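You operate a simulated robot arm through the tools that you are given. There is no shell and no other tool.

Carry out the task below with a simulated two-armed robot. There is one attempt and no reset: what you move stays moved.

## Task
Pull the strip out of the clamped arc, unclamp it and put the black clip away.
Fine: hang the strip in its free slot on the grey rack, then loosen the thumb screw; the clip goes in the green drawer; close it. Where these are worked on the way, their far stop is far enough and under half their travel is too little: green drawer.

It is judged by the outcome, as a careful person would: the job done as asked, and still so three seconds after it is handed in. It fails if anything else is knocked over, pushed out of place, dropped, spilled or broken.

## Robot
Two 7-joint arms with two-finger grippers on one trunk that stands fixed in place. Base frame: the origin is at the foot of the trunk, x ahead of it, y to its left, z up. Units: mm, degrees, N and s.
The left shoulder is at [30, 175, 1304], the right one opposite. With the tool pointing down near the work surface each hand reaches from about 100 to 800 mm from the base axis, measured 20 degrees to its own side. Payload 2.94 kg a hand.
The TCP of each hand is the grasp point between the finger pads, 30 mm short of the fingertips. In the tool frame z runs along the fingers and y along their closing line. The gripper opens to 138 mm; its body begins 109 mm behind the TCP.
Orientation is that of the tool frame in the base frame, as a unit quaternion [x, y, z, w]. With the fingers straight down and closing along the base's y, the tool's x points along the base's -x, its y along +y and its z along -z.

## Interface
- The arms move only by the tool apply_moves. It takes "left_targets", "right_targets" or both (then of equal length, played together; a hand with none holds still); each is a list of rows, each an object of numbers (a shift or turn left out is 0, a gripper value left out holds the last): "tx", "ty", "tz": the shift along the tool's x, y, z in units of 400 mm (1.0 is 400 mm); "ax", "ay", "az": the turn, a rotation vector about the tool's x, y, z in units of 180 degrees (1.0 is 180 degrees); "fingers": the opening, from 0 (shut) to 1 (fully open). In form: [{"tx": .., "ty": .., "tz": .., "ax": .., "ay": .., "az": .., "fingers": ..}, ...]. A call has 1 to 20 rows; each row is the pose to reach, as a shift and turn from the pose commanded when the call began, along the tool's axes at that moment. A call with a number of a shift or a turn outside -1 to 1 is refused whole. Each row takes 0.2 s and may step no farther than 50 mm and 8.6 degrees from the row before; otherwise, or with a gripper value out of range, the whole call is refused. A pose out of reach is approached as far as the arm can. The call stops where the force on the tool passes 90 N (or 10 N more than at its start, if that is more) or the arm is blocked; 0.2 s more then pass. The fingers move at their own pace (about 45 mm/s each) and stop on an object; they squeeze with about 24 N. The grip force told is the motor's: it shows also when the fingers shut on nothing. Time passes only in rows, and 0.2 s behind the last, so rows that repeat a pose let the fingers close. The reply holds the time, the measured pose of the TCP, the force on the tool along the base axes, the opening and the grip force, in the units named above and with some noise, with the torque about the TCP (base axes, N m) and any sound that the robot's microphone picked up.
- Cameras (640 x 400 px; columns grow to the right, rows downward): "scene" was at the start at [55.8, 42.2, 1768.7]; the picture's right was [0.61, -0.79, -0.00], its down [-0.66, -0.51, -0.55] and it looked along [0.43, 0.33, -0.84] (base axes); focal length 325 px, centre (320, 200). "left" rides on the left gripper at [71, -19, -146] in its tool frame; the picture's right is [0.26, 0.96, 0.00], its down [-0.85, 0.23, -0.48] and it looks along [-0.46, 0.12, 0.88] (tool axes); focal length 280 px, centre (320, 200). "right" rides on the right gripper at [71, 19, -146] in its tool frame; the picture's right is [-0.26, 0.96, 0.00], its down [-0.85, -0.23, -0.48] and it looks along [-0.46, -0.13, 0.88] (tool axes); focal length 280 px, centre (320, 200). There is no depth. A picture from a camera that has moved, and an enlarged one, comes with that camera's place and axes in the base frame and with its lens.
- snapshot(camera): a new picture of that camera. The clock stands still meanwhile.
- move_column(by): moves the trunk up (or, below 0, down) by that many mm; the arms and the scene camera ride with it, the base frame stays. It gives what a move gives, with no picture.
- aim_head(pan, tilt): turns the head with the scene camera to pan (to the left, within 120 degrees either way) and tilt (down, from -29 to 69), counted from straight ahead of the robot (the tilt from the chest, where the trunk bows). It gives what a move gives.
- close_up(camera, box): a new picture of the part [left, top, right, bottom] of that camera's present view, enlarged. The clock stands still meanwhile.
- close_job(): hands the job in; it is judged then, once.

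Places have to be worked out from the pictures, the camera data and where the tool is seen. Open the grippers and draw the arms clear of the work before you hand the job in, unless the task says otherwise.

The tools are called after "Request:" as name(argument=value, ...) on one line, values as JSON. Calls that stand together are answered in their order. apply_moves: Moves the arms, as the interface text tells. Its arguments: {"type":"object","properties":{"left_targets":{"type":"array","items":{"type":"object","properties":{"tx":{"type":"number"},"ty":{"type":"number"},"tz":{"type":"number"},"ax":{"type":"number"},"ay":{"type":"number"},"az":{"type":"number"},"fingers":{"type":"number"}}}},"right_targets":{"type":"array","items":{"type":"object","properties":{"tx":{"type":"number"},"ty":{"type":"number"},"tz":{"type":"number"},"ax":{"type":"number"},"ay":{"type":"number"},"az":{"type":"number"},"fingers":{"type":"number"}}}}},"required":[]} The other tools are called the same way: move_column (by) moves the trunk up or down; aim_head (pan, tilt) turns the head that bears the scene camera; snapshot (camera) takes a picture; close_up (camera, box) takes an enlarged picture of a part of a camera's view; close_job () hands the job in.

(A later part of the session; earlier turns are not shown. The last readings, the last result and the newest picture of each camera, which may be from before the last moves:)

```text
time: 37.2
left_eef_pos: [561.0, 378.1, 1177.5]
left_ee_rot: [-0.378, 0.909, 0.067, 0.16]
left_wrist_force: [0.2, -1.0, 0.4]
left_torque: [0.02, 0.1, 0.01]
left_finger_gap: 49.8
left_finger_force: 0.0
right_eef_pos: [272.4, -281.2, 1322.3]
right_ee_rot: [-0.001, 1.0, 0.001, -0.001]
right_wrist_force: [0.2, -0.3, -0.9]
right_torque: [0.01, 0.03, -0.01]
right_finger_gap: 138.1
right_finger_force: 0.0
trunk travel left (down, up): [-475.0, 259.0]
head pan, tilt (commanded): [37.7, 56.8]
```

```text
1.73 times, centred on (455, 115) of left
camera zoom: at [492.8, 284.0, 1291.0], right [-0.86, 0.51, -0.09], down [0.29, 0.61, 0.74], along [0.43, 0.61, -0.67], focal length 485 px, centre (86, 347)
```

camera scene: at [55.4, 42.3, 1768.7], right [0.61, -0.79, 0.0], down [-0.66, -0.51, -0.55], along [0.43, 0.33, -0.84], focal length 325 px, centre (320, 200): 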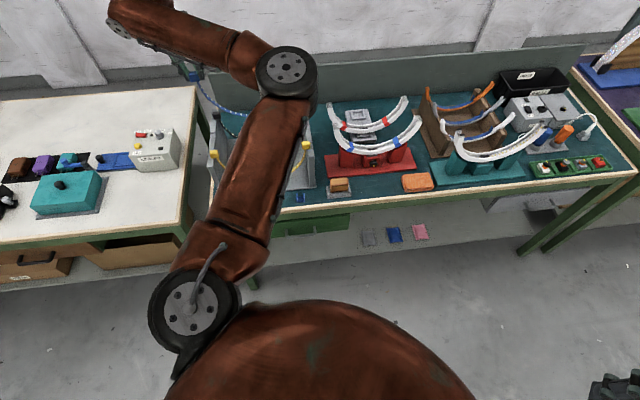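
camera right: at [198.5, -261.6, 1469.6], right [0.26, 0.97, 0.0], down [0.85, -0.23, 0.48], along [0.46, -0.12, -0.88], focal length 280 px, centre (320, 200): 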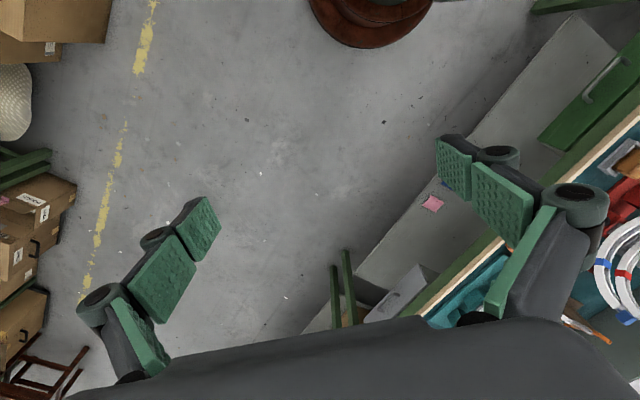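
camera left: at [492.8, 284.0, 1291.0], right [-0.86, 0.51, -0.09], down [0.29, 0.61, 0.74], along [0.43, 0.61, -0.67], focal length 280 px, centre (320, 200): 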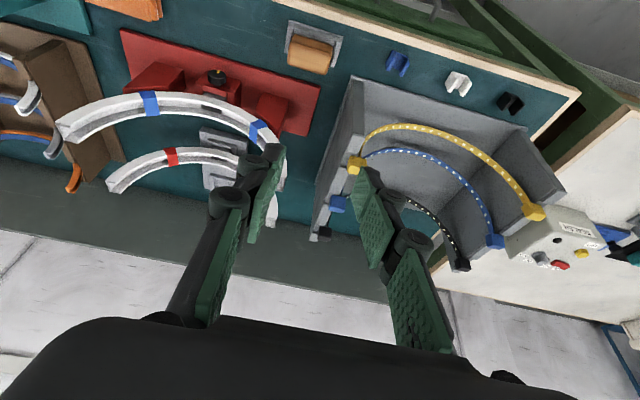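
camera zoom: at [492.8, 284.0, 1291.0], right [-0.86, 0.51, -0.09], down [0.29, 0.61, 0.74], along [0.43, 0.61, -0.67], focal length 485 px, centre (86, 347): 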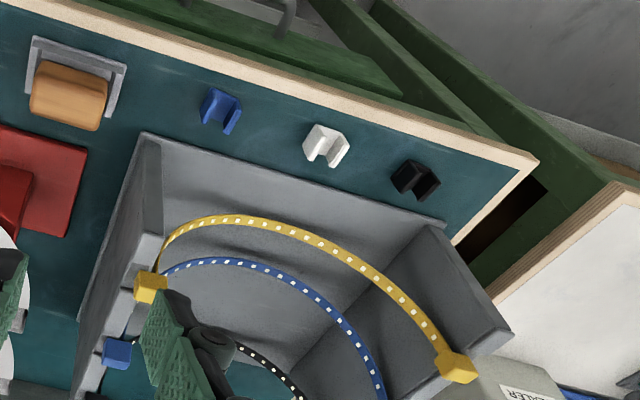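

Both ends are seated like their neighbours. Next the thumb screw: I zoom in to determine the knob's axis and marker.

Request:
close_up(camera="left", box=[180, 55, 260, 105])

Request:
close_up(camera="scene", box=[330, 120, 430, 190])

Request:
snapshot(camera="scene")

```text
8.00 times, centred on (220, 80) of left
camera zoom: at [492.8, 284.0, 1291.0], right [-0.86, 0.51, -0.09], down [0.29, 0.61, 0.74], along [0.43, 0.61, -0.67], focal length 2243 px, centre (1120, 1160)
```

zoom: 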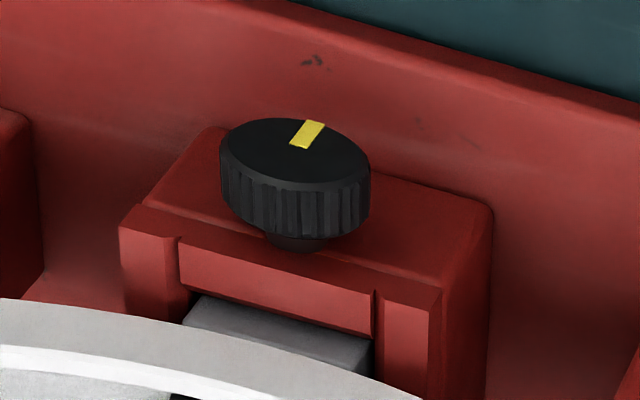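

```text
5.71 times, centred on (380, 155) of scene
camera zoom: at [56.6, 41.2, 1768.5], right [0.61, -0.79, 0.0], down [-0.66, -0.51, -0.55], along [0.43, 0.34, -0.84], focal length 1858 px, centre (-23, 457)
```

zoom: 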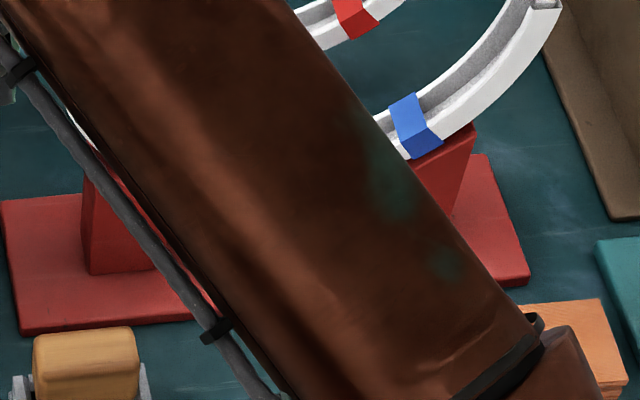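

```text
taken
camera scene: at [56.6, 41.2, 1768.5], right [0.61, -0.79, 0.0], down [-0.66, -0.51, -0.55], along [0.43, 0.34, -0.84], focal length 325 px, centre (320, 200)
```

scene: 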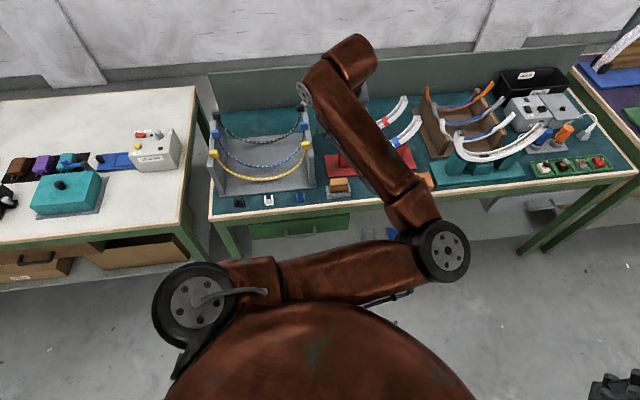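

The knob's axis is horizontal (face toward the robot), about 32 mm wide, centred near [780, 354, 844]; the pointer shows down. I tilt the left tool to 30° below horizontal and move to a standoff in front of the knob.

Request:
apply_moves(left_targets=[{"tx": 0.024, "ty": -0.054, "tz": 0.0755, "ay": -0.0278, "fingers": 0.45}, {"tx": 0.0485, "ty": -0.108, "tz": 0.151, "ay": -0.0556, "fingers": 0.45}, {"tx": 0.0728, "ty": -0.162, "tz": 0.2265, "ay": -0.0833, "fingers": 0.45}, {"tx": 0.097, "ty": -0.2155, "tz": 0.302, "ay": -0.1111, "fingers": 0.45}, {"tx": 0.1213, "ty": -0.269, "tz": 0.3775, "ay": -0.1389, "fingers": 0.45}, {"tx": 0.1455, "ty": -0.323, "tz": 0.453, "ay": -0.1667, "fingers": 0.45}, {"tx": 0.17, "ty": -0.377, "tz": 0.5285, "ay": -0.1944, "fingers": 0.45}, {"tx": 0.194, "ty": -0.431, "tz": 0.604, "ay": -0.2222, "fingers": 0.45}])

Request:
snapshot(camera="left")

Request:
snapshot(camera="scene")

```text
time: 39.2
left_eef_pos: [709.1, 487.4, 970.3]
left_ee_rot: [-0.309, 0.795, 0.207, 0.479]
left_wrist_force: [1.3, 0.1, 1.6]
left_torque: [-0.02, -0.09, 0.03]
left_finger_gap: 62.9
left_finger_force: 1.0
left hand out of reach, approached as far as the arm can: row 3, 4, 5, 6, 7, 8
right_eef_pos: [271.2, -280.5, 1322.8]
right_ee_rot: [-0.001, 1.0, 0.001, -0.001]
right_wrist_force: [-0.3, 0.8, 0.6]
right_torque: [-0.01, -0.02, 0.01]
right_finger_gap: 138.2
right_finger_force: 0.0
trunk travel left (down, up): [-475.0, 259.0]
head pan, tilt (commanded): [37.7, 56.8]
stopped in row 8 (left hand): the arm was blocked; the commanded pose is now the measured one
```

```text
taken
camera left: at [606.0, 362.1, 973.5], right [-0.76, 0.62, -0.2], down [-0.16, 0.12, 0.98], along [0.63, 0.78, 0.01], focal length 280 px, centre (320, 200)
```

left: 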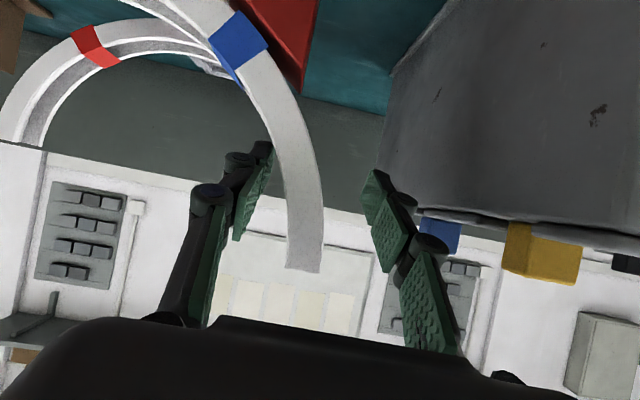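

```text
taken
camera scene: at [55.4, 41.8, 1768.7], right [0.61, -0.79, 0.0], down [-0.66, -0.51, -0.55], along [0.43, 0.33, -0.84], focal length 325 px, centre (320, 200)
```

scene: 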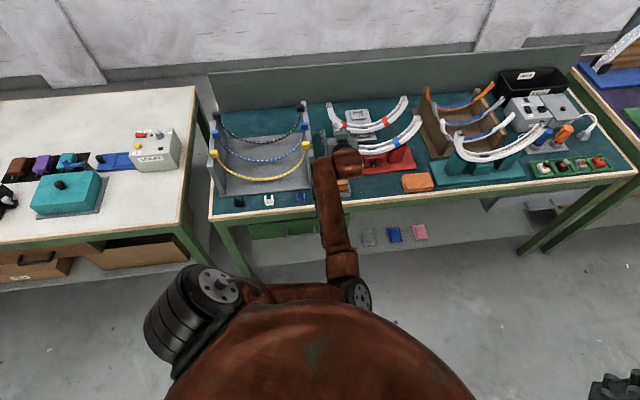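

That move did not go as planned: the arm ran into its limits and ended with the fingers straddling the arc's left end (TCP [709, 487, 970]), with almost no force. I back straight out along the tool axis in small steps and then check whether anything moved.

Request:
apply_moves(left_targets=[{"tz": -0.05, "fingers": 0.45}, {"tz": -0.1, "fingers": 0.45}, {"tz": -0.15, "fingers": 0.45}])

Request:
snapshot(camera="left")

Request:
close_up(camera="scene", box=[280, 70, 460, 210])

```text
time: 40.2
left_eef_pos: [676.2, 506.0, 1045.3]
left_ee_rot: [-0.311, 0.769, 0.242, 0.503]
left_wrist_force: [0.2, 0.5, -0.3]
left_torque: [0.05, 0.0, 0.02]
left_finger_gap: 62.0
left_finger_force: 0.1
left hand out of reach, approached as far as the arm can: row 3
right_eef_pos: [271.9, -281.7, 1322.6]
right_ee_rot: [0.001, 1.0, 0.002, -0.001]
right_wrist_force: [0.3, -0.7, 0.9]
right_torque: [0.05, 0.05, -0.01]
right_finger_gap: 138.1
right_finger_force: 0.1
trunk travel left (down, up): [-475.0, 259.0]
head pan, tilt (commanded): [37.7, 56.8]
stopped in row 3 (left hand): the arm was blocked; the commanded pose is now the measured one
```

```text
taken
camera left: at [578.8, 377.8, 1034.1], right [-0.78, 0.6, -0.18], down [-0.21, 0.03, 0.98], along [0.6, 0.8, 0.1], focal length 280 px, centre (320, 200)
```

left: 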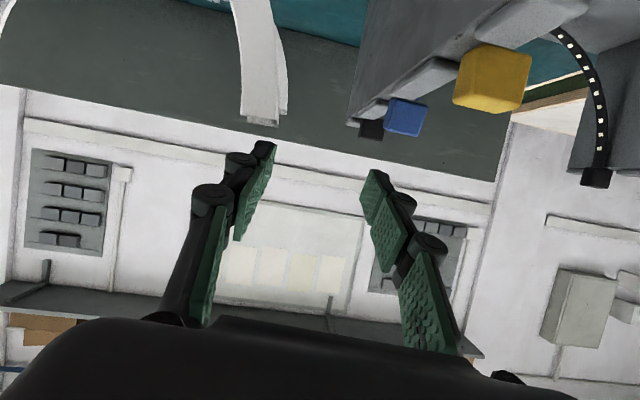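

```text
2.86 times, centred on (370, 140) of scene
camera zoom: at [57.7, 40.2, 1768.6], right [0.61, -0.79, 0.0], down [-0.66, -0.51, -0.55], along [0.43, 0.34, -0.84], focal length 929 px, centre (177, 371)
```

zoom: 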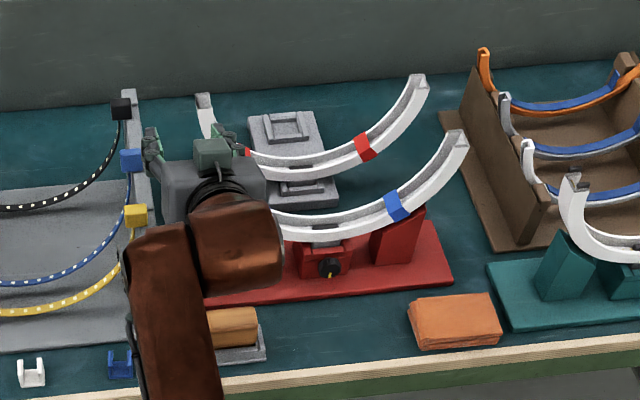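

The arc and clamp appear unmoved. The wrist is at a joint limit in this posture, so I turn the tool back toward vertical while rising and retreating.

Request:
apply_moves(left_targets=[{"tx": -0.03, "ty": 0.004, "tz": -0.058, "ay": 0.037, "fingers": 0.45}, {"tx": -0.06, "ty": 0.008, "tz": -0.116, "ay": 0.074, "fingers": 0.45}, {"tx": -0.09, "ty": 0.012, "tz": -0.174, "ay": 0.111, "fingers": 0.45}, {"tx": -0.12, "ty": 0.016, "tz": -0.232, "ay": 0.148, "fingers": 0.45}])

Request:
snapshot(camera="left")

Request:
close_up(camera="scene", box=[200, 70, 460, 260])

```text
time: 41.2
left_eef_pos: [626.2, 453.1, 1119.8]
left_ee_rot: [-0.359, 0.867, 0.16, 0.307]
left_wrist_force: [0.0, 0.0, 0.6]
left_torque: [0.05, -0.01, -0.07]
left_finger_gap: 62.3
left_finger_force: 0.0
right_eef_pos: [270.7, -281.8, 1323.2]
right_ee_rot: [0.002, 1.0, 0.0, 0.0]
right_wrist_force: [-0.5, -0.3, 0.6]
right_torque: [0.0, -0.01, -0.03]
right_finger_gap: 138.0
right_finger_force: 0.0
trunk travel left (down, up): [-475.0, 259.0]
head pan, tilt (commanded): [37.7, 56.8]
```

```text
taken
camera left: at [539.7, 331.3, 1183.5], right [-0.84, 0.53, -0.12], down [0.1, 0.37, 0.92], along [0.53, 0.76, -0.36], focal length 280 px, centre (320, 200)
```

left: 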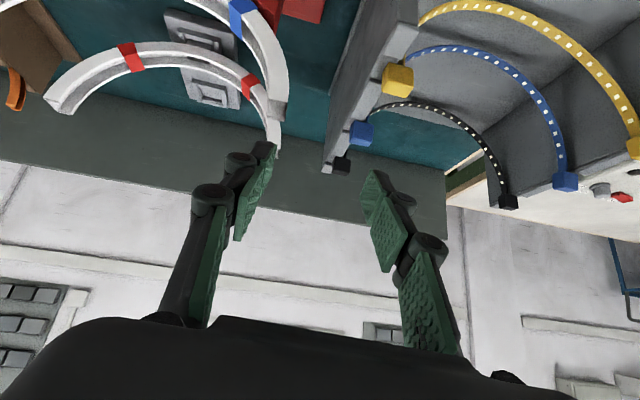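

```text
2.11 times, centred on (330, 165) of scene
camera zoom: at [55.5, 40.4, 1768.7], right [0.61, -0.79, 0.0], down [-0.66, -0.51, -0.55], along [0.43, 0.34, -0.84], focal length 684 px, centre (299, 274)
```

zoom: 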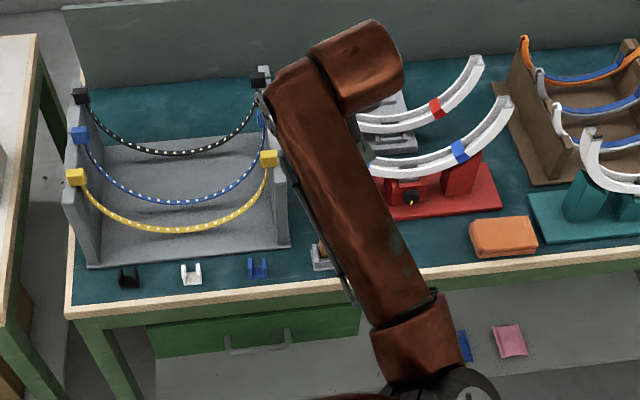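

Recovered. I continue retracting to tool-down in front of the bench, before lowering the trunk to make a near-horizontal tool posture feasible.

Request:
apply_moves(left_targets=[{"tx": 0.032, "ty": 0.042, "tz": -0.062, "ay": 0.0317, "fingers": 0.45}, {"tx": 0.065, "ty": 0.083, "tz": -0.124, "ay": 0.0634, "fingers": 0.45}, {"tx": 0.097, "ty": 0.125, "tz": -0.186, "ay": 0.095, "fingers": 0.45}, {"tx": 0.129, "ty": 0.166, "tz": -0.247, "ay": 0.127, "fingers": 0.45}, {"tx": 0.161, "ty": 0.208, "tz": -0.309, "ay": 0.1585, "fingers": 0.45}, {"tx": 0.194, "ty": 0.249, "tz": -0.371, "ay": 0.19, "fingers": 0.45}, {"tx": 0.226, "ty": 0.291, "tz": -0.433, "ay": 0.222, "fingers": 0.45}])

Request:
snapshot(camera="scene")

```text
time: 42.8
left_eef_pos: [418.6, 402.7, 1200.1]
left_ee_rot: [-0.392, 0.92, 0.027, -0.006]
left_wrist_force: [0.0, 1.3, 0.4]
left_torque: [0.01, -0.02, 0.01]
left_finger_gap: 62.1
left_finger_force: 0.0
right_eef_pos: [270.8, -280.5, 1324.4]
right_ee_rot: [0.001, 1.0, 0.001, 0.0]
right_wrist_force: [0.2, -0.5, 0.6]
right_torque: [0.01, -0.02, 0.02]
right_finger_gap: 138.2
right_finger_force: 0.0
trunk travel left (down, up): [-475.0, 259.0]
head pan, tilt (commanded): [37.7, 56.8]
```

```text
taken
camera scene: at [54.9, 41.6, 1768.7], right [0.61, -0.79, 0.0], down [-0.66, -0.51, -0.55], along [0.43, 0.33, -0.84], focal length 325 px, centre (320, 200)
```

scene: 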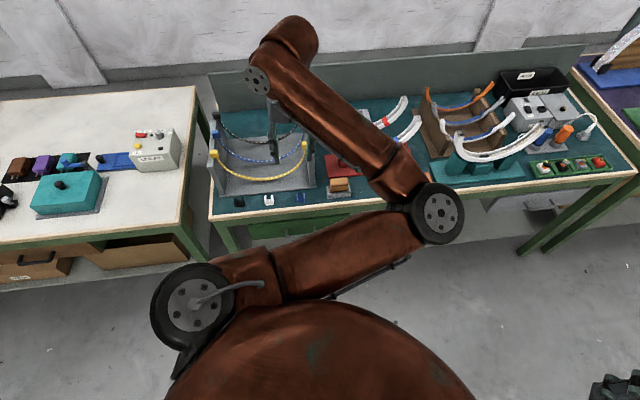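

Posture is good again. I lower the trunk 250 mm (hand stays in free space in front of the bench) and then test how far the tool can be tilted there.

Request:
move_column(by=-250)

Request:
snapshot(camera="scene")

Request:
snapshot(camera="left")

```text
time: 45.4
left_eef_pos: [419.2, 403.4, 951.2]
left_ee_rot: [-0.392, 0.92, 0.027, -0.004]
left_wrist_force: [0.6, -0.4, 0.5]
left_torque: [0.0, -0.05, 0.01]
left_finger_gap: 62.1
left_finger_force: 0.0
right_eef_pos: [269.3, -281.2, 1074.7]
right_ee_rot: [0.001, 1.0, 0.0, 0.0]
right_wrist_force: [0.6, -0.8, -0.4]
right_torque: [-0.02, -0.03, 0.01]
right_finger_gap: 138.1
right_finger_force: 0.0
trunk travel left (down, up): [-225.0, 509.0]
head pan, tilt (commanded): [37.7, 56.8]
```

```text
taken
camera scene: at [183.8, 41.6, 1514.7], right [0.61, -0.79, 0.0], down [-0.66, -0.51, -0.55], along [0.43, 0.34, -0.84], focal length 325 px, centre (320, 200)
```

scene: 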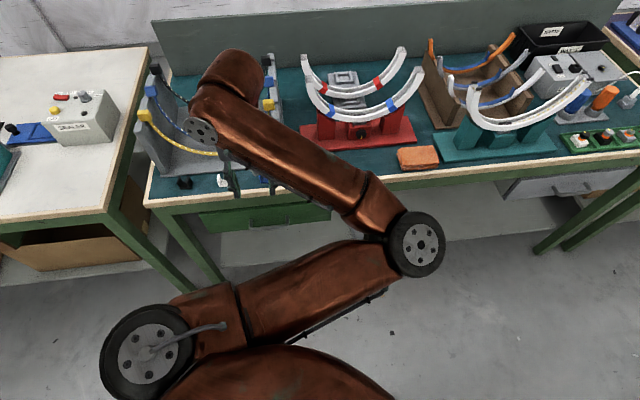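

```text
taken
camera left: at [389.4, 333.3, 1095.0], right [-0.88, 0.48, 0.05], down [0.44, 0.75, 0.5], along [0.2, 0.46, -0.87], focal length 280 px, centre (320, 200)
```

left: 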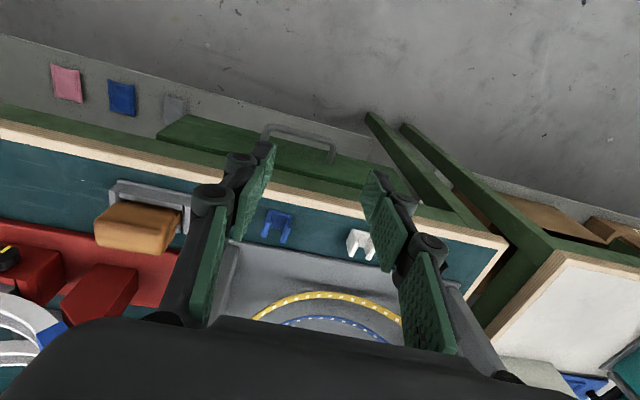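

The trunk bowed forward as it lowered, which brings the shoulders closer to the bench. I now test tilting the tool forward in place, in free space.

Request:
apply_moves(left_targets=[{"ay": -0.037}, {"ay": -0.074}, {"ay": -0.111}, {"ay": -0.148}, {"ay": -0.185}, {"ay": -0.222}])

Request:
snapshot(camera="scene")

```text
time: 46.8
left_eef_pos: [525.4, 461.3, 1024.1]
left_ee_rot: [-0.362, 0.866, 0.163, 0.303]
left_wrist_force: [0.8, 2.4, -1.3]
left_torque: [-0.18, 0.03, -0.07]
left_finger_gap: 62.3
left_finger_force: 0.0
left hand out of reach, approached as far as the arm can: row 2, 3, 4, 5, 6
right_eef_pos: [273.9, -275.3, 1076.4]
right_ee_rot: [0.0, 1.0, -0.002, 0.0]
right_wrist_force: [0.0, 2.3, 0.9]
right_torque: [-0.23, 0.06, -0.01]
right_finger_gap: 137.9
right_finger_force: 0.0
trunk travel left (down, up): [-225.0, 509.0]
head pan, tilt (commanded): [37.7, 56.8]
```

```text
taken
camera scene: at [187.8, 50.2, 1514.6], right [0.61, -0.79, 0.0], down [-0.66, -0.51, -0.54], along [0.43, 0.33, -0.84], focal length 325 px, centre (320, 200)
```

scene: 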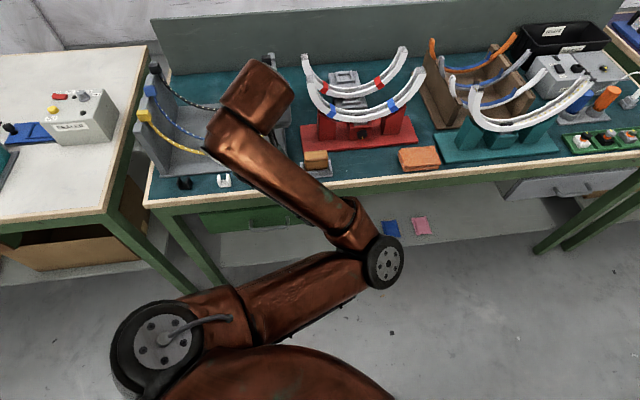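

Tilting there makes the wrist come too close to the shoulder (elbow limit), which also explains the earlier trouble. I'll keep the wrist farther out instead; I raise the trunk 150 mm again and check the pose.

Request:
move_column(by=150)

Request:
snapshot(camera="scene")

Request:
snapshot(camera="left")

```text
time: 48.5
left_eef_pos: [522.8, 457.8, 1174.9]
left_ee_rot: [-0.359, 0.866, 0.16, 0.309]
left_wrist_force: [0.1, 0.1, -0.5]
left_torque: [0.02, 0.0, -0.03]
left_finger_gap: 62.1
left_finger_force: 0.1
right_eef_pos: [271.2, -280.5, 1221.9]
right_ee_rot: [0.0, 1.0, 0.001, 0.0]
right_wrist_force: [-0.4, 0.4, -0.1]
right_torque: [0.01, 0.02, -0.01]
right_finger_gap: 137.8
right_finger_force: 0.1
trunk travel left (down, up): [-375.0, 359.0]
head pan, tilt (commanded): [37.7, 56.8]
```

```text
taken
camera scene: at [90.4, 41.6, 1668.4], right [0.61, -0.79, 0.0], down [-0.66, -0.51, -0.55], along [0.43, 0.34, -0.84], focal length 325 px, centre (320, 200)
```

scene: 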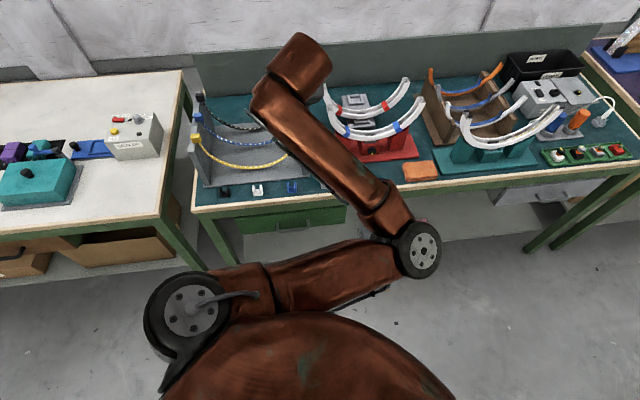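

```text
taken
camera left: at [437.0, 335.7, 1238.3], right [-0.84, 0.53, -0.12], down [0.1, 0.37, 0.93], along [0.53, 0.77, -0.36], focal length 280 px, centre (320, 200)
```

left: 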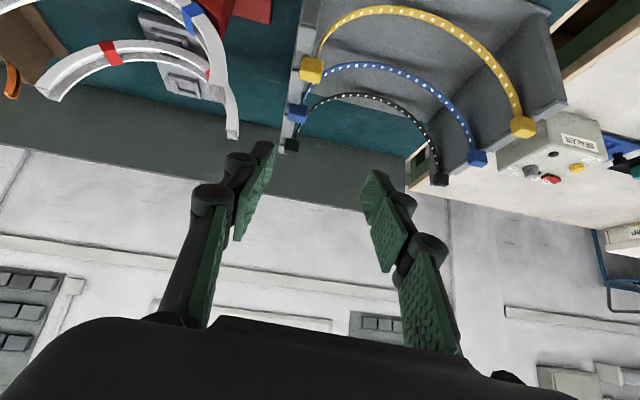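

The trunk is 100 mm below its start height. I'll approach the knob from above with the tool tilted only about 25°, and correct the small yaw/roll error, going in two short legs so I can catch any reach problem early.

Request:
apply_moves(left_targets=[{"tx": 0.016, "ty": -0.083, "tz": 0.048, "ax": 0.0023, "ay": 0.0108, "az": -0.0005, "fingers": 0.45}, {"tx": 0.032, "ty": -0.166, "tz": 0.096, "ax": 0.0046, "ay": 0.0217, "az": -0.001, "fingers": 0.45}, {"tx": 0.048, "ty": -0.249, "tz": 0.144, "ax": 0.0069, "ay": 0.0325, "az": -0.0015, "fingers": 0.45}, {"tx": 0.0645, "ty": -0.3325, "tz": 0.1925, "ax": 0.0093, "ay": 0.0434, "az": -0.002, "fingers": 0.45}])

```text
time: 49.5
left_eef_pos: [638.0, 390.6, 1092.7]
left_ee_rot: [-0.368, 0.886, 0.122, 0.254]
left_wrist_force: [0.0, 0.2, 0.1]
left_torque: [-0.02, 0.0, 0.01]
left_finger_gap: 62.0
left_finger_force: 0.1
right_eef_pos: [272.1, -280.7, 1224.4]
right_ee_rot: [0.001, 1.0, 0.001, -0.001]
right_wrist_force: [0.3, 0.3, -0.6]
right_torque: [-0.03, -0.01, 0.05]
right_finger_gap: 138.3
right_finger_force: 0.0
trunk travel left (down, up): [-375.0, 359.0]
head pan, tilt (commanded): [37.7, 56.8]
```

Request:
apply_moves(left_targets=[{"tx": 0.01, "ty": -0.081, "tz": 0.052, "ax": 0.0023, "ay": 0.0108, "fingers": 0.45}, {"tx": 0.02, "ty": -0.162, "tz": 0.104, "ax": 0.0046, "ay": 0.0217, "fingers": 0.45}, {"tx": 0.03, "ty": -0.243, "tz": 0.156, "ax": 0.0069, "ay": 0.0325, "fingers": 0.45}, {"tx": 0.04, "ty": -0.324, "tz": 0.2085, "ax": 0.0093, "ay": 0.0434, "az": -0.002, "fingers": 0.45}])

Request:
snapshot(camera="left")

Request:
snapshot(camera="scene")

```text
time: 50.5
left_eef_pos: [747.5, 320.3, 1012.0]
left_ee_rot: [-0.371, 0.902, 0.085, 0.202]
left_wrist_force: [-1.5, -2.3, -8.9]
left_torque: [0.61, -0.56, 0.0]
left_finger_gap: 62.3
left_finger_force: 0.2
right_eef_pos: [269.0, -282.5, 1224.3]
right_ee_rot: [0.001, 1.0, 0.002, 0.001]
right_wrist_force: [-1.6, -0.7, 0.5]
right_torque: [0.04, -0.16, 0.03]
right_finger_gap: 137.8
right_finger_force: 0.0
trunk travel left (down, up): [-375.0, 359.0]
head pan, tilt (commanded): [37.7, 56.8]
```

```text
taken
camera left: at [671.6, 220.8, 1113.5], right [-0.85, 0.52, -0.11], down [0.24, 0.56, 0.79], along [0.47, 0.65, -0.6], focal length 280 px, centre (320, 200)
```

left: 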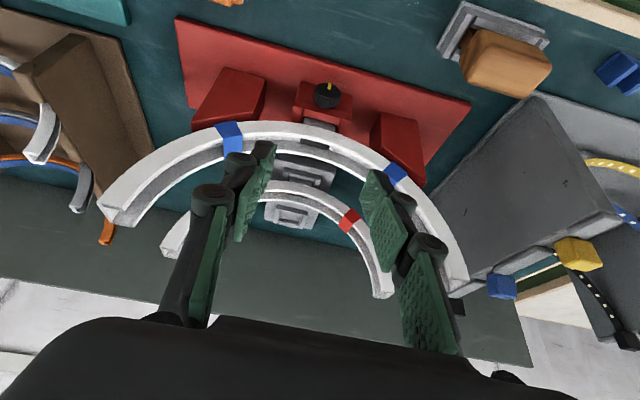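

```text
taken
camera scene: at [86.7, 39.8, 1669.2], right [0.61, -0.79, 0.0], down [-0.66, -0.51, -0.55], along [0.43, 0.34, -0.84], focal length 325 px, centre (320, 200)
```

scene: 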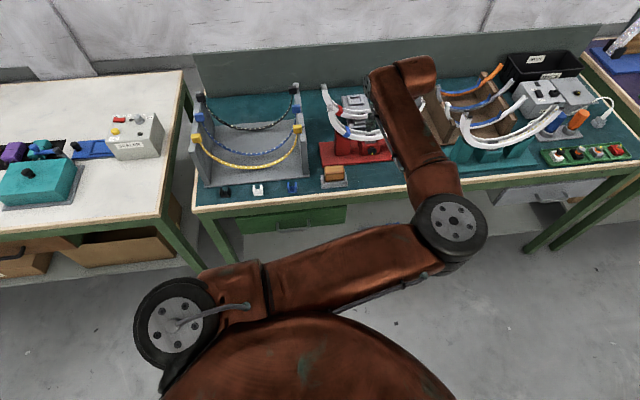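

The reading shows about 9 N, possibly just inertial. I hold still for a moment and read again.

Request:
apply_moves(left_targets=[{"fingers": 0.45}, {"fingers": 0.45}])

Request:
close_up(camera="left", box=[200, 40, 440, 190])

Request:
close_up(camera="scene", box=[300, 60, 460, 190])

```text
time: 51.1
left_eef_pos: [749.3, 321.7, 1010.2]
left_ee_rot: [-0.373, 0.902, 0.083, 0.2]
left_wrist_force: [0.1, -0.5, -0.8]
left_torque: [0.0, 0.02, 0.0]
left_finger_gap: 62.3
left_finger_force: 0.0
right_eef_pos: [270.6, -281.6, 1222.9]
right_ee_rot: [0.001, 1.0, 0.001, 0.001]
right_wrist_force: [0.4, -0.1, -0.5]
right_torque: [0.03, 0.0, -0.02]
right_finger_gap: 138.0
right_finger_force: 0.0
trunk travel left (down, up): [-375.0, 359.0]
head pan, tilt (commanded): [37.7, 56.8]
```

```text
2.67 times, centred on (320, 115) of left
camera zoom: at [673.9, 221.8, 1111.9], right [-0.85, 0.52, -0.11], down [0.24, 0.56, 0.79], along [0.47, 0.64, -0.6], focal length 748 px, centre (320, 427)
```

zoom: 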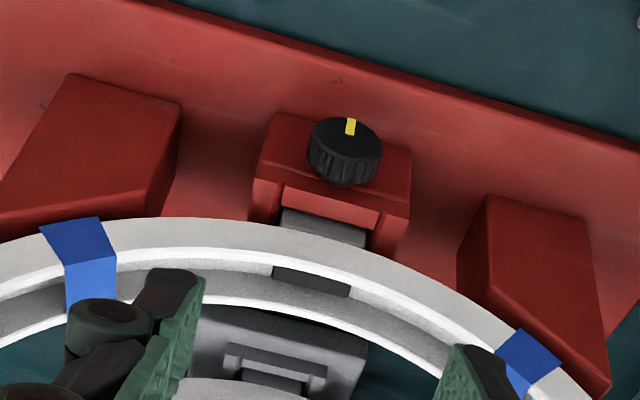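

```text
3.08 times, centred on (380, 125) of scene
camera zoom: at [90.2, 41.4, 1668.6], right [0.61, -0.79, 0.0], down [-0.66, -0.51, -0.55], along [0.43, 0.33, -0.84], focal length 1000 px, centre (135, 431)
```

zoom: 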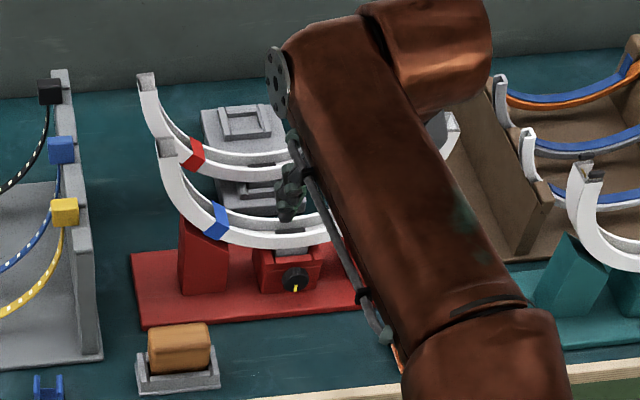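

It was inertial; the forces are zero now. The knob's face centre triangulates to about [776, 353, 847], pointer at 6 o'clock. I go down along the tool axis to 60 mm short of the grasp and check alignment.

Request:
apply_moves(left_targets=[{"tx": 0.0175, "ty": 0.0018, "tz": 0.054, "fingers": 0.4}, {"tx": 0.035, "ty": 0.0036, "tz": 0.108, "fingers": 0.38}, {"tx": 0.0525, "ty": 0.0054, "tz": 0.162, "fingers": 0.38}, {"tx": 0.0702, "ty": 0.0073, "tz": 0.217, "fingers": 0.38}, {"tx": 0.0702, "ty": 0.0073, "tz": 0.217, "fingers": 0.38}])

Request:
snapshot(camera="left")

Request:
close_up(camera="scene", box=[310, 100, 410, 180])

```text
time: 52.3
left_eef_pos: [755.3, 332.5, 920.3]
left_ee_rot: [-0.373, 0.902, 0.083, 0.201]
left_wrist_force: [-1.1, -0.1, -1.0]
left_torque: [0.04, 0.04, 0.01]
left_finger_gap: 52.4
left_finger_force: 0.1
right_eef_pos: [271.3, -282.1, 1222.5]
right_ee_rot: [0.002, 1.0, 0.001, -0.001]
right_wrist_force: [0.6, 0.0, -0.6]
right_torque: [0.05, -0.03, -0.02]
right_finger_gap: 138.2
right_finger_force: 0.0
trunk travel left (down, up): [-375.0, 359.0]
head pan, tilt (commanded): [37.7, 56.8]
```

```text
taken
camera left: at [679.8, 231.7, 1022.3], right [-0.85, 0.51, -0.11], down [0.24, 0.56, 0.79], along [0.47, 0.65, -0.6], focal length 280 px, centre (320, 200)
```

left: 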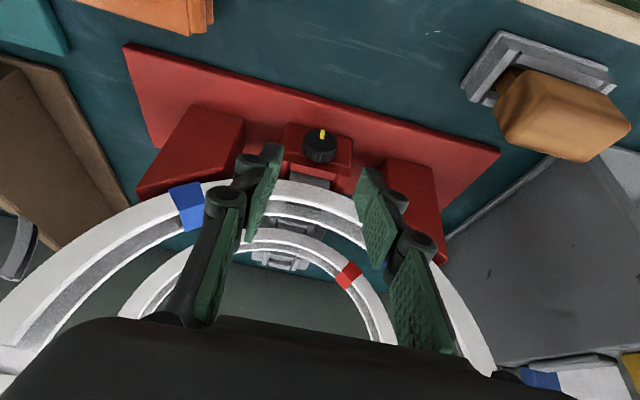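

```text
5.00 times, centred on (360, 140) of scene
camera zoom: at [89.6, 41.3, 1668.7], right [0.61, -0.79, 0.0], down [-0.66, -0.51, -0.55], along [0.43, 0.34, -0.84], focal length 1626 px, centre (120, 500)
```

zoom: 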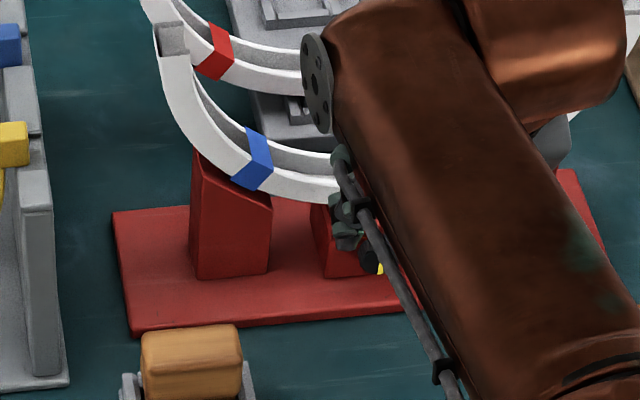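

The knob lies right on the tool axis, about 82 mm ahead. I advance 50 mm and look again.

Request:
apply_moves(left_targets=[{"tz": 0.04, "fingers": 0.38}, {"tz": 0.08, "fingers": 0.38}, {"tz": 0.11, "fingers": 0.38}, {"tz": 0.125, "fingers": 0.38}])

Request:
close_up(camera="left", box=[200, 80, 440, 230])

Request:
close_up(camera="scene", box=[330, 120, 410, 170])

```text
time: 53.3
left_eef_pos: [767.4, 345.4, 881.0]
left_ee_rot: [-0.373, 0.902, 0.082, 0.2]
left_wrist_force: [0.4, 0.5, 0.3]
left_torque: [0.0, 0.0, -0.01]
left_finger_gap: 52.2
left_finger_force: 0.0
left hand out of reach, approached as far as the arm can: row 4
right_eef_pos: [270.8, -280.4, 1222.9]
right_ee_rot: [0.001, 1.0, 0.001, 0.0]
right_wrist_force: [-0.5, 0.1, -0.4]
right_torque: [0.02, 0.02, 0.04]
right_finger_gap: 138.1
right_finger_force: 0.1
trunk travel left (down, up): [-375.0, 359.0]
head pan, tilt (commanded): [37.7, 56.8]
```

```text
2.67 times, centred on (320, 155) of left
camera zoom: at [692.1, 245.3, 983.4], right [-0.85, 0.52, -0.11], down [0.24, 0.56, 0.79], along [0.47, 0.64, -0.6], focal length 748 px, centre (320, 320)
```

zoom: 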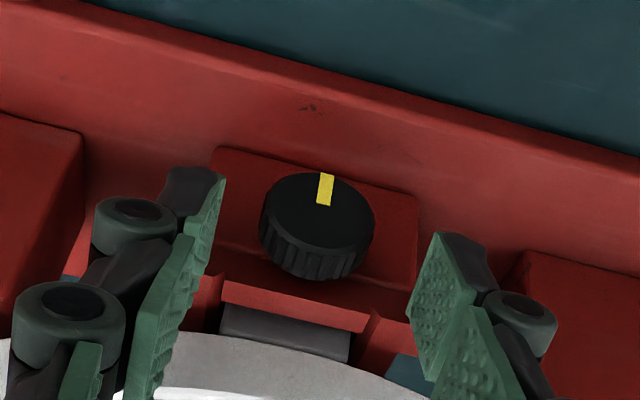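

```text
8.00 times, centred on (370, 145) of scene
camera zoom: at [89.8, 41.2, 1668.7], right [0.61, -0.79, 0.0], down [-0.66, -0.51, -0.55], along [0.43, 0.34, -0.84], focal length 2601 px, centre (-80, 640)
```

zoom: 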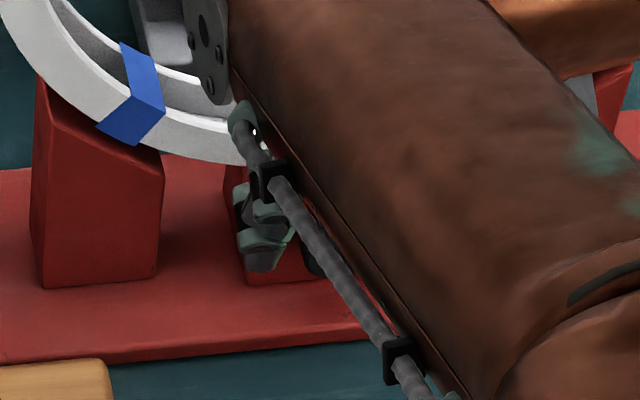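

Alignment is good, but the arm reports a limit at z≈881. I back off along the tool axis, lower the trunk another 100 mm (which also shifts the shoulder forward), and approach again.

Request:
apply_moves(left_targets=[{"tz": -0.06, "fingers": 0.38}, {"tz": -0.13, "fingers": 0.38}, {"tz": -0.2, "fingers": 0.38}, {"tz": -0.27, "fingers": 0.38}])

Request:
move_column(by=-90)

Request:
snapshot(camera="left")

Request:
snapshot(camera="scene")

```text
time: 54.3
left_eef_pos: [736.1, 313.5, 977.6]
left_ee_rot: [-0.374, 0.902, 0.083, 0.2]
left_wrist_force: [-0.1, -0.8, 0.3]
left_torque: [0.0, -0.03, 0.02]
left_finger_gap: 52.6
left_finger_force: 0.0
right_eef_pos: [270.6, -281.3, 1223.5]
right_ee_rot: [0.0, 1.0, 0.001, 0.0]
right_wrist_force: [0.7, -0.8, 0.4]
right_torque: [0.04, -0.02, 0.03]
right_finger_gap: 138.0
right_finger_force: 0.1
trunk travel left (down, up): [-375.0, 359.0]
head pan, tilt (commanded): [37.7, 56.8]
```

```text
time: 55.6
left_eef_pos: [735.1, 313.7, 888.9]
left_ee_rot: [-0.373, 0.902, 0.083, 0.201]
left_wrist_force: [0.0, 0.6, 0.2]
left_torque: [-0.02, -0.01, -0.02]
left_finger_gap: 52.6
left_finger_force: 0.2
right_eef_pos: [269.9, -281.7, 1134.7]
right_ee_rot: [0.001, 1.0, 0.001, 0.001]
right_wrist_force: [0.1, -0.5, 0.3]
right_torque: [0.03, 0.0, 0.0]
right_finger_gap: 137.9
right_finger_force: 0.1
trunk travel left (down, up): [-285.0, 449.0]
head pan, tilt (commanded): [37.7, 56.8]
```

```text
taken
camera left: at [660.4, 213.1, 992.2], right [-0.85, 0.51, -0.11], down [0.24, 0.56, 0.79], along [0.47, 0.65, -0.6], focal length 280 px, centre (320, 200)
```

left: 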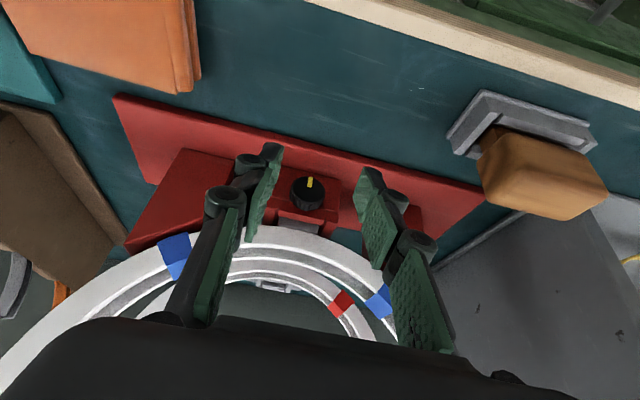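

```text
taken
camera scene: at [139.3, 41.5, 1577.5], right [0.61, -0.79, 0.0], down [-0.66, -0.51, -0.55], along [0.43, 0.34, -0.84], focal length 325 px, centre (320, 200)
```

scene: 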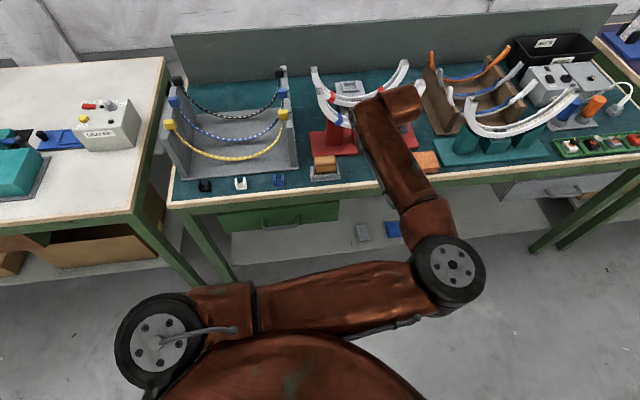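

Prediction and picture agree (knob expected at px (306,197), seen at (308,192)). I move forward and down to straddle the knob.

Request:
apply_moves(left_targets=[{"tx": -0.031, "ty": -0.001, "tz": 0.037, "fingers": 0.38}, {"tx": -0.062, "ty": -0.003, "tz": 0.073, "fingers": 0.38}, {"tx": -0.08, "ty": -0.004, "tz": 0.094, "fingers": 0.38}])

Request:
snapshot(camera="left")

Request:
close_up(camera="left", box=[220, 100, 420, 230])

```text
time: 56.4
left_eef_pos: [768.8, 346.0, 867.2]
left_ee_rot: [-0.374, 0.902, 0.083, 0.2]
left_wrist_force: [-0.4, 0.1, -0.2]
left_torque: [0.01, -0.01, 0.01]
left_finger_gap: 52.7
left_finger_force: 0.1
right_eef_pos: [270.5, -281.7, 1133.8]
right_ee_rot: [0.001, 1.0, 0.001, 0.0]
right_wrist_force: [0.5, -0.9, 0.0]
right_torque: [0.0, 0.01, 0.04]
right_finger_gap: 138.1
right_finger_force: 0.1
trunk travel left (down, up): [-285.0, 449.0]
head pan, tilt (commanded): [37.7, 56.8]
```

```text
taken
camera left: at [693.9, 244.5, 970.7], right [-0.85, 0.51, -0.11], down [0.24, 0.56, 0.79], along [0.47, 0.64, -0.6], focal length 280 px, centre (320, 200)
```

left: 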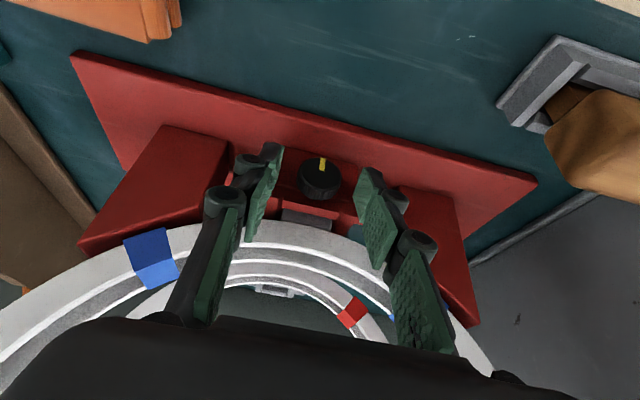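

```text
3.08 times, centred on (320, 165) of left
camera zoom: at [693.9, 244.5, 970.7], right [-0.85, 0.51, -0.11], down [0.24, 0.56, 0.79], along [0.47, 0.64, -0.6], focal length 863 px, centre (320, 308)
```

zoom: 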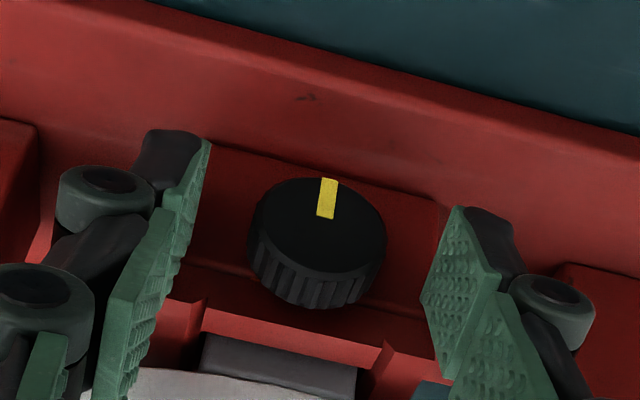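

The knob sits between the pads. I move 5 mm further forward and close on it.

Request:
apply_moves(left_targets=[{"tx": -0.0113, "tz": 0.0053, "fingers": 0.38}, {"tx": -0.0113, "tz": 0.0053, "fingers": 0.28}, {"tx": -0.0113, "tz": 0.0053, "fingers": 0.2}, {"tx": -0.0113, "tz": 0.0053, "fingers": 0.0}, {"tx": -0.0113, "tz": 0.0053, "fingers": 0.0}])

Request:
close_up(camera="left", box=[220, 100, 420, 230])

Request:
close_up(camera="scene", box=[300, 90, 440, 180])

```text
time: 57.6
left_eef_pos: [769.5, 345.6, 868.7]
left_ee_rot: [-0.373, 0.903, 0.082, 0.198]
left_wrist_force: [-32.6, -18.2, -0.4]
left_torque: [0.02, 0.39, 0.17]
left_finger_gap: 26.6
left_finger_force: 44.7
right_eef_pos: [269.0, -282.7, 1133.3]
right_ee_rot: [0.0, 1.0, 0.002, 0.001]
right_wrist_force: [0.8, 0.6, 0.3]
right_torque: [-0.02, 0.04, -0.03]
right_finger_gap: 138.1
right_finger_force: 0.2
trunk travel left (down, up): [-285.0, 449.0]
head pan, tilt (commanded): [37.7, 56.8]
```

```text
3.08 times, centred on (320, 165) of left
camera zoom: at [694.6, 244.9, 971.8], right [-0.85, 0.52, -0.11], down [0.24, 0.57, 0.79], along [0.47, 0.64, -0.61], focal length 863 px, centre (320, 308)
```

zoom: 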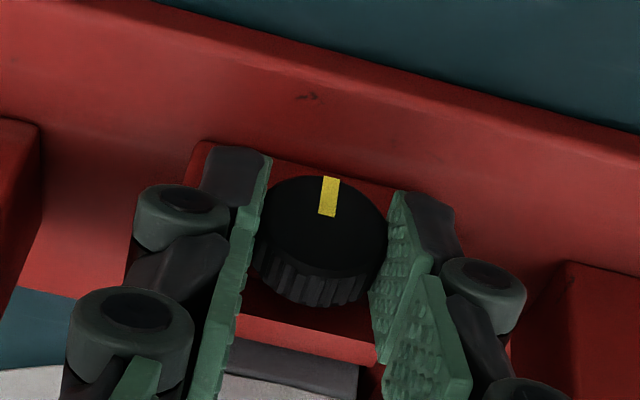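

```text
4.44 times, centred on (370, 135) of scene
camera zoom: at [136.6, 39.1, 1577.6], right [0.61, -0.79, 0.0], down [-0.66, -0.51, -0.55], along [0.44, 0.34, -0.84], focal length 1445 px, centre (98, 489)
```

zoom: 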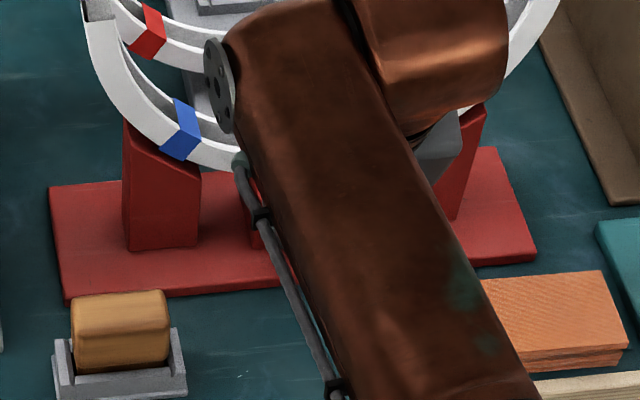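

The fingertips pressed on something (about 37 N back), so the forward 5 mm was too much. I take that 5 mm back to relieve the force.

Request:
apply_moves(left_targets=[{"tx": 0.006, "tz": -0.0028, "fingers": 0.0}, {"tx": 0.0113, "tz": -0.0053, "fingers": 0.0}, {"tx": 0.0113, "tz": -0.0053, "fingers": 0.0}])

Request:
close_up(camera="left", box=[220, 100, 420, 230])

```text
time: 58.4
left_eef_pos: [769.7, 344.5, 869.8]
left_ee_rot: [-0.374, 0.902, 0.083, 0.201]
left_wrist_force: [-6.4, -3.5, -5.2]
left_torque: [-0.53, 0.51, 0.0]
left_finger_gap: 26.6
left_finger_force: 45.2
right_eef_pos: [271.8, -280.8, 1133.2]
right_ee_rot: [0.0, 1.0, 0.001, 0.001]
right_wrist_force: [0.5, 0.6, -0.9]
right_torque: [-0.01, 0.03, 0.01]
right_finger_gap: 137.9
right_finger_force: 0.1
trunk travel left (down, up): [-285.0, 449.0]
head pan, tilt (commanded): [37.7, 56.8]
```

```text
3.08 times, centred on (320, 165) of left
camera zoom: at [694.2, 244.1, 970.9], right [-0.85, 0.51, -0.11], down [0.24, 0.56, 0.79], along [0.47, 0.65, -0.6], focal length 863 px, centre (320, 308)
```

zoom: 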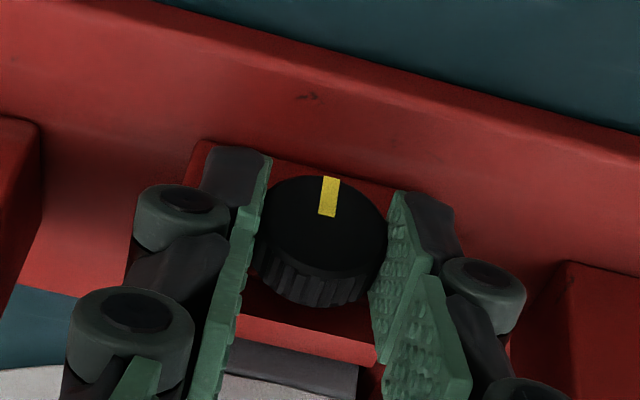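

The force is mostly gone and the knob (26.6 mm) is held. I try a 10° counter-clockwise turn (seen from the front) about the knob's axis and read the reaction.

Request:
apply_moves(left_targets=[{"ax": 0.02517, "az": -0.01174, "tx": 0.0001, "ty": 0.00436, "tz": 0.0002, "fingers": 0.0}, {"ax": 0.0503, "az": -0.0235, "tx": 0.0003, "ty": 0.00868, "tz": 0.0007, "fingers": 0.0}])

Request:
close_up(camera="left", box=[220, 100, 420, 230])

```text
time: 59.0
left_eef_pos: [765.2, 347.4, 868.0]
left_ee_rot: [-0.39, 0.891, 0.004, 0.233]
left_wrist_force: [-1.9, 1.5, -2.2]
left_torque: [-0.48, 0.54, -0.05]
left_finger_gap: 26.6
left_finger_force: 44.6
right_eef_pos: [272.7, -280.7, 1133.7]
right_ee_rot: [0.001, 1.0, 0.001, 0.0]
right_wrist_force: [-0.5, -0.3, 0.1]
right_torque: [0.01, -0.02, -0.01]
right_finger_gap: 137.8
right_finger_force: 0.1
trunk travel left (down, up): [-285.0, 449.0]
head pan, tilt (commanded): [37.7, 56.8]
```

```text
3.08 times, centred on (320, 165) of left
camera zoom: at [678.6, 259.1, 972.3], right [-0.83, 0.49, -0.28], down [0.14, 0.66, 0.74], along [0.55, 0.57, -0.61], focal length 863 px, centre (320, 308)
```

zoom: 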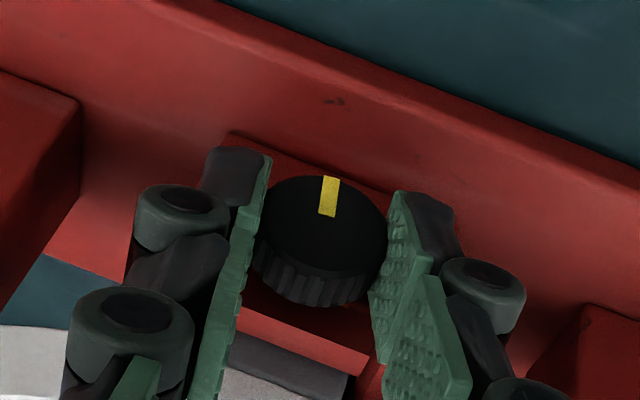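

The knob turns with the gripper with little resistance. I continue 30° more in the same direction.

Request:
apply_moves(left_targets=[{"ax": 0.03775, "az": -0.01762, "tx": 0.0002, "ty": 0.00653, "tz": 0.0004, "fingers": 0.0}, {"ax": 0.0755, "az": -0.0352, "tx": 0.0007, "ty": 0.01294, "tz": 0.0015, "fingers": 0.0}, {"ax": 0.1132, "az": -0.0529, "tx": 0.0016, "ty": 0.01913, "tz": 0.0034, "fingers": 0.0}, {"ax": 0.151, "az": -0.0705, "tx": 0.0028, "ty": 0.025, "tz": 0.0061, "fingers": 0.0}])

Request:
snapshot(camera="left")

Request:
snapshot(camera="scene")

```text
time: 60.0
left_eef_pos: [758.7, 354.7, 863.6]
left_ee_rot: [-0.42, 0.819, -0.231, 0.316]
left_wrist_force: [-5.9, 1.6, 2.0]
left_torque: [-0.1, 0.16, -0.14]
left_finger_gap: 26.4
left_finger_force: 44.8
right_eef_pos: [270.1, -281.4, 1132.7]
right_ee_rot: [0.001, 1.0, 0.001, 0.0]
right_wrist_force: [0.0, 0.4, 0.1]
right_torque: [-0.01, -0.02, -0.02]
right_finger_gap: 138.1
right_finger_force: 0.0
trunk travel left (down, up): [-285.0, 449.0]
head pan, tilt (commanded): [37.7, 56.8]
```

```text
taken
camera left: at [634.7, 302.4, 954.9], right [-0.64, 0.3, -0.71], down [-0.08, 0.89, 0.46], along [0.76, 0.35, -0.54], focal length 280 px, centre (320, 200)
```

left: 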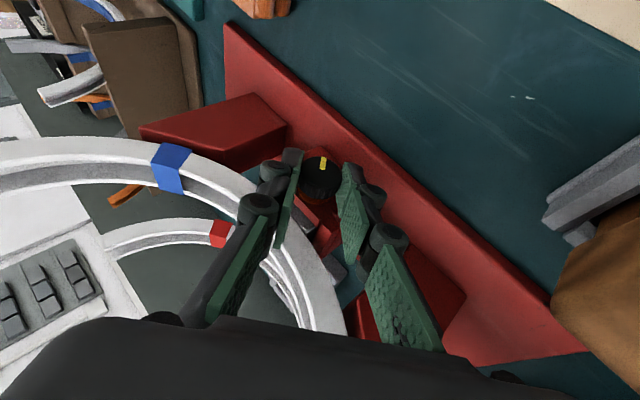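

```text
taken
camera scene: at [139.3, 41.6, 1577.4], right [0.61, -0.79, 0.0], down [-0.66, -0.51, -0.55], along [0.43, 0.33, -0.84], focal length 325 px, centre (320, 200)
```

scene: 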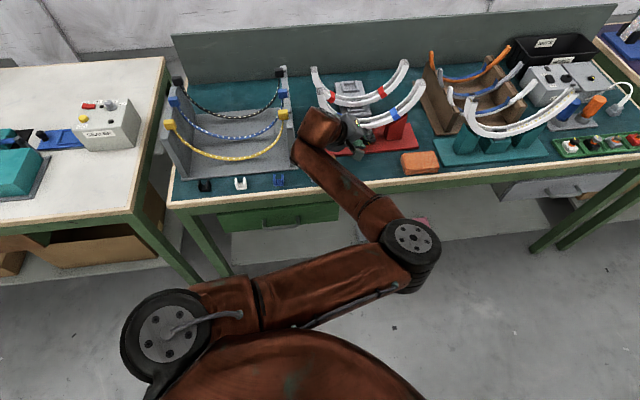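

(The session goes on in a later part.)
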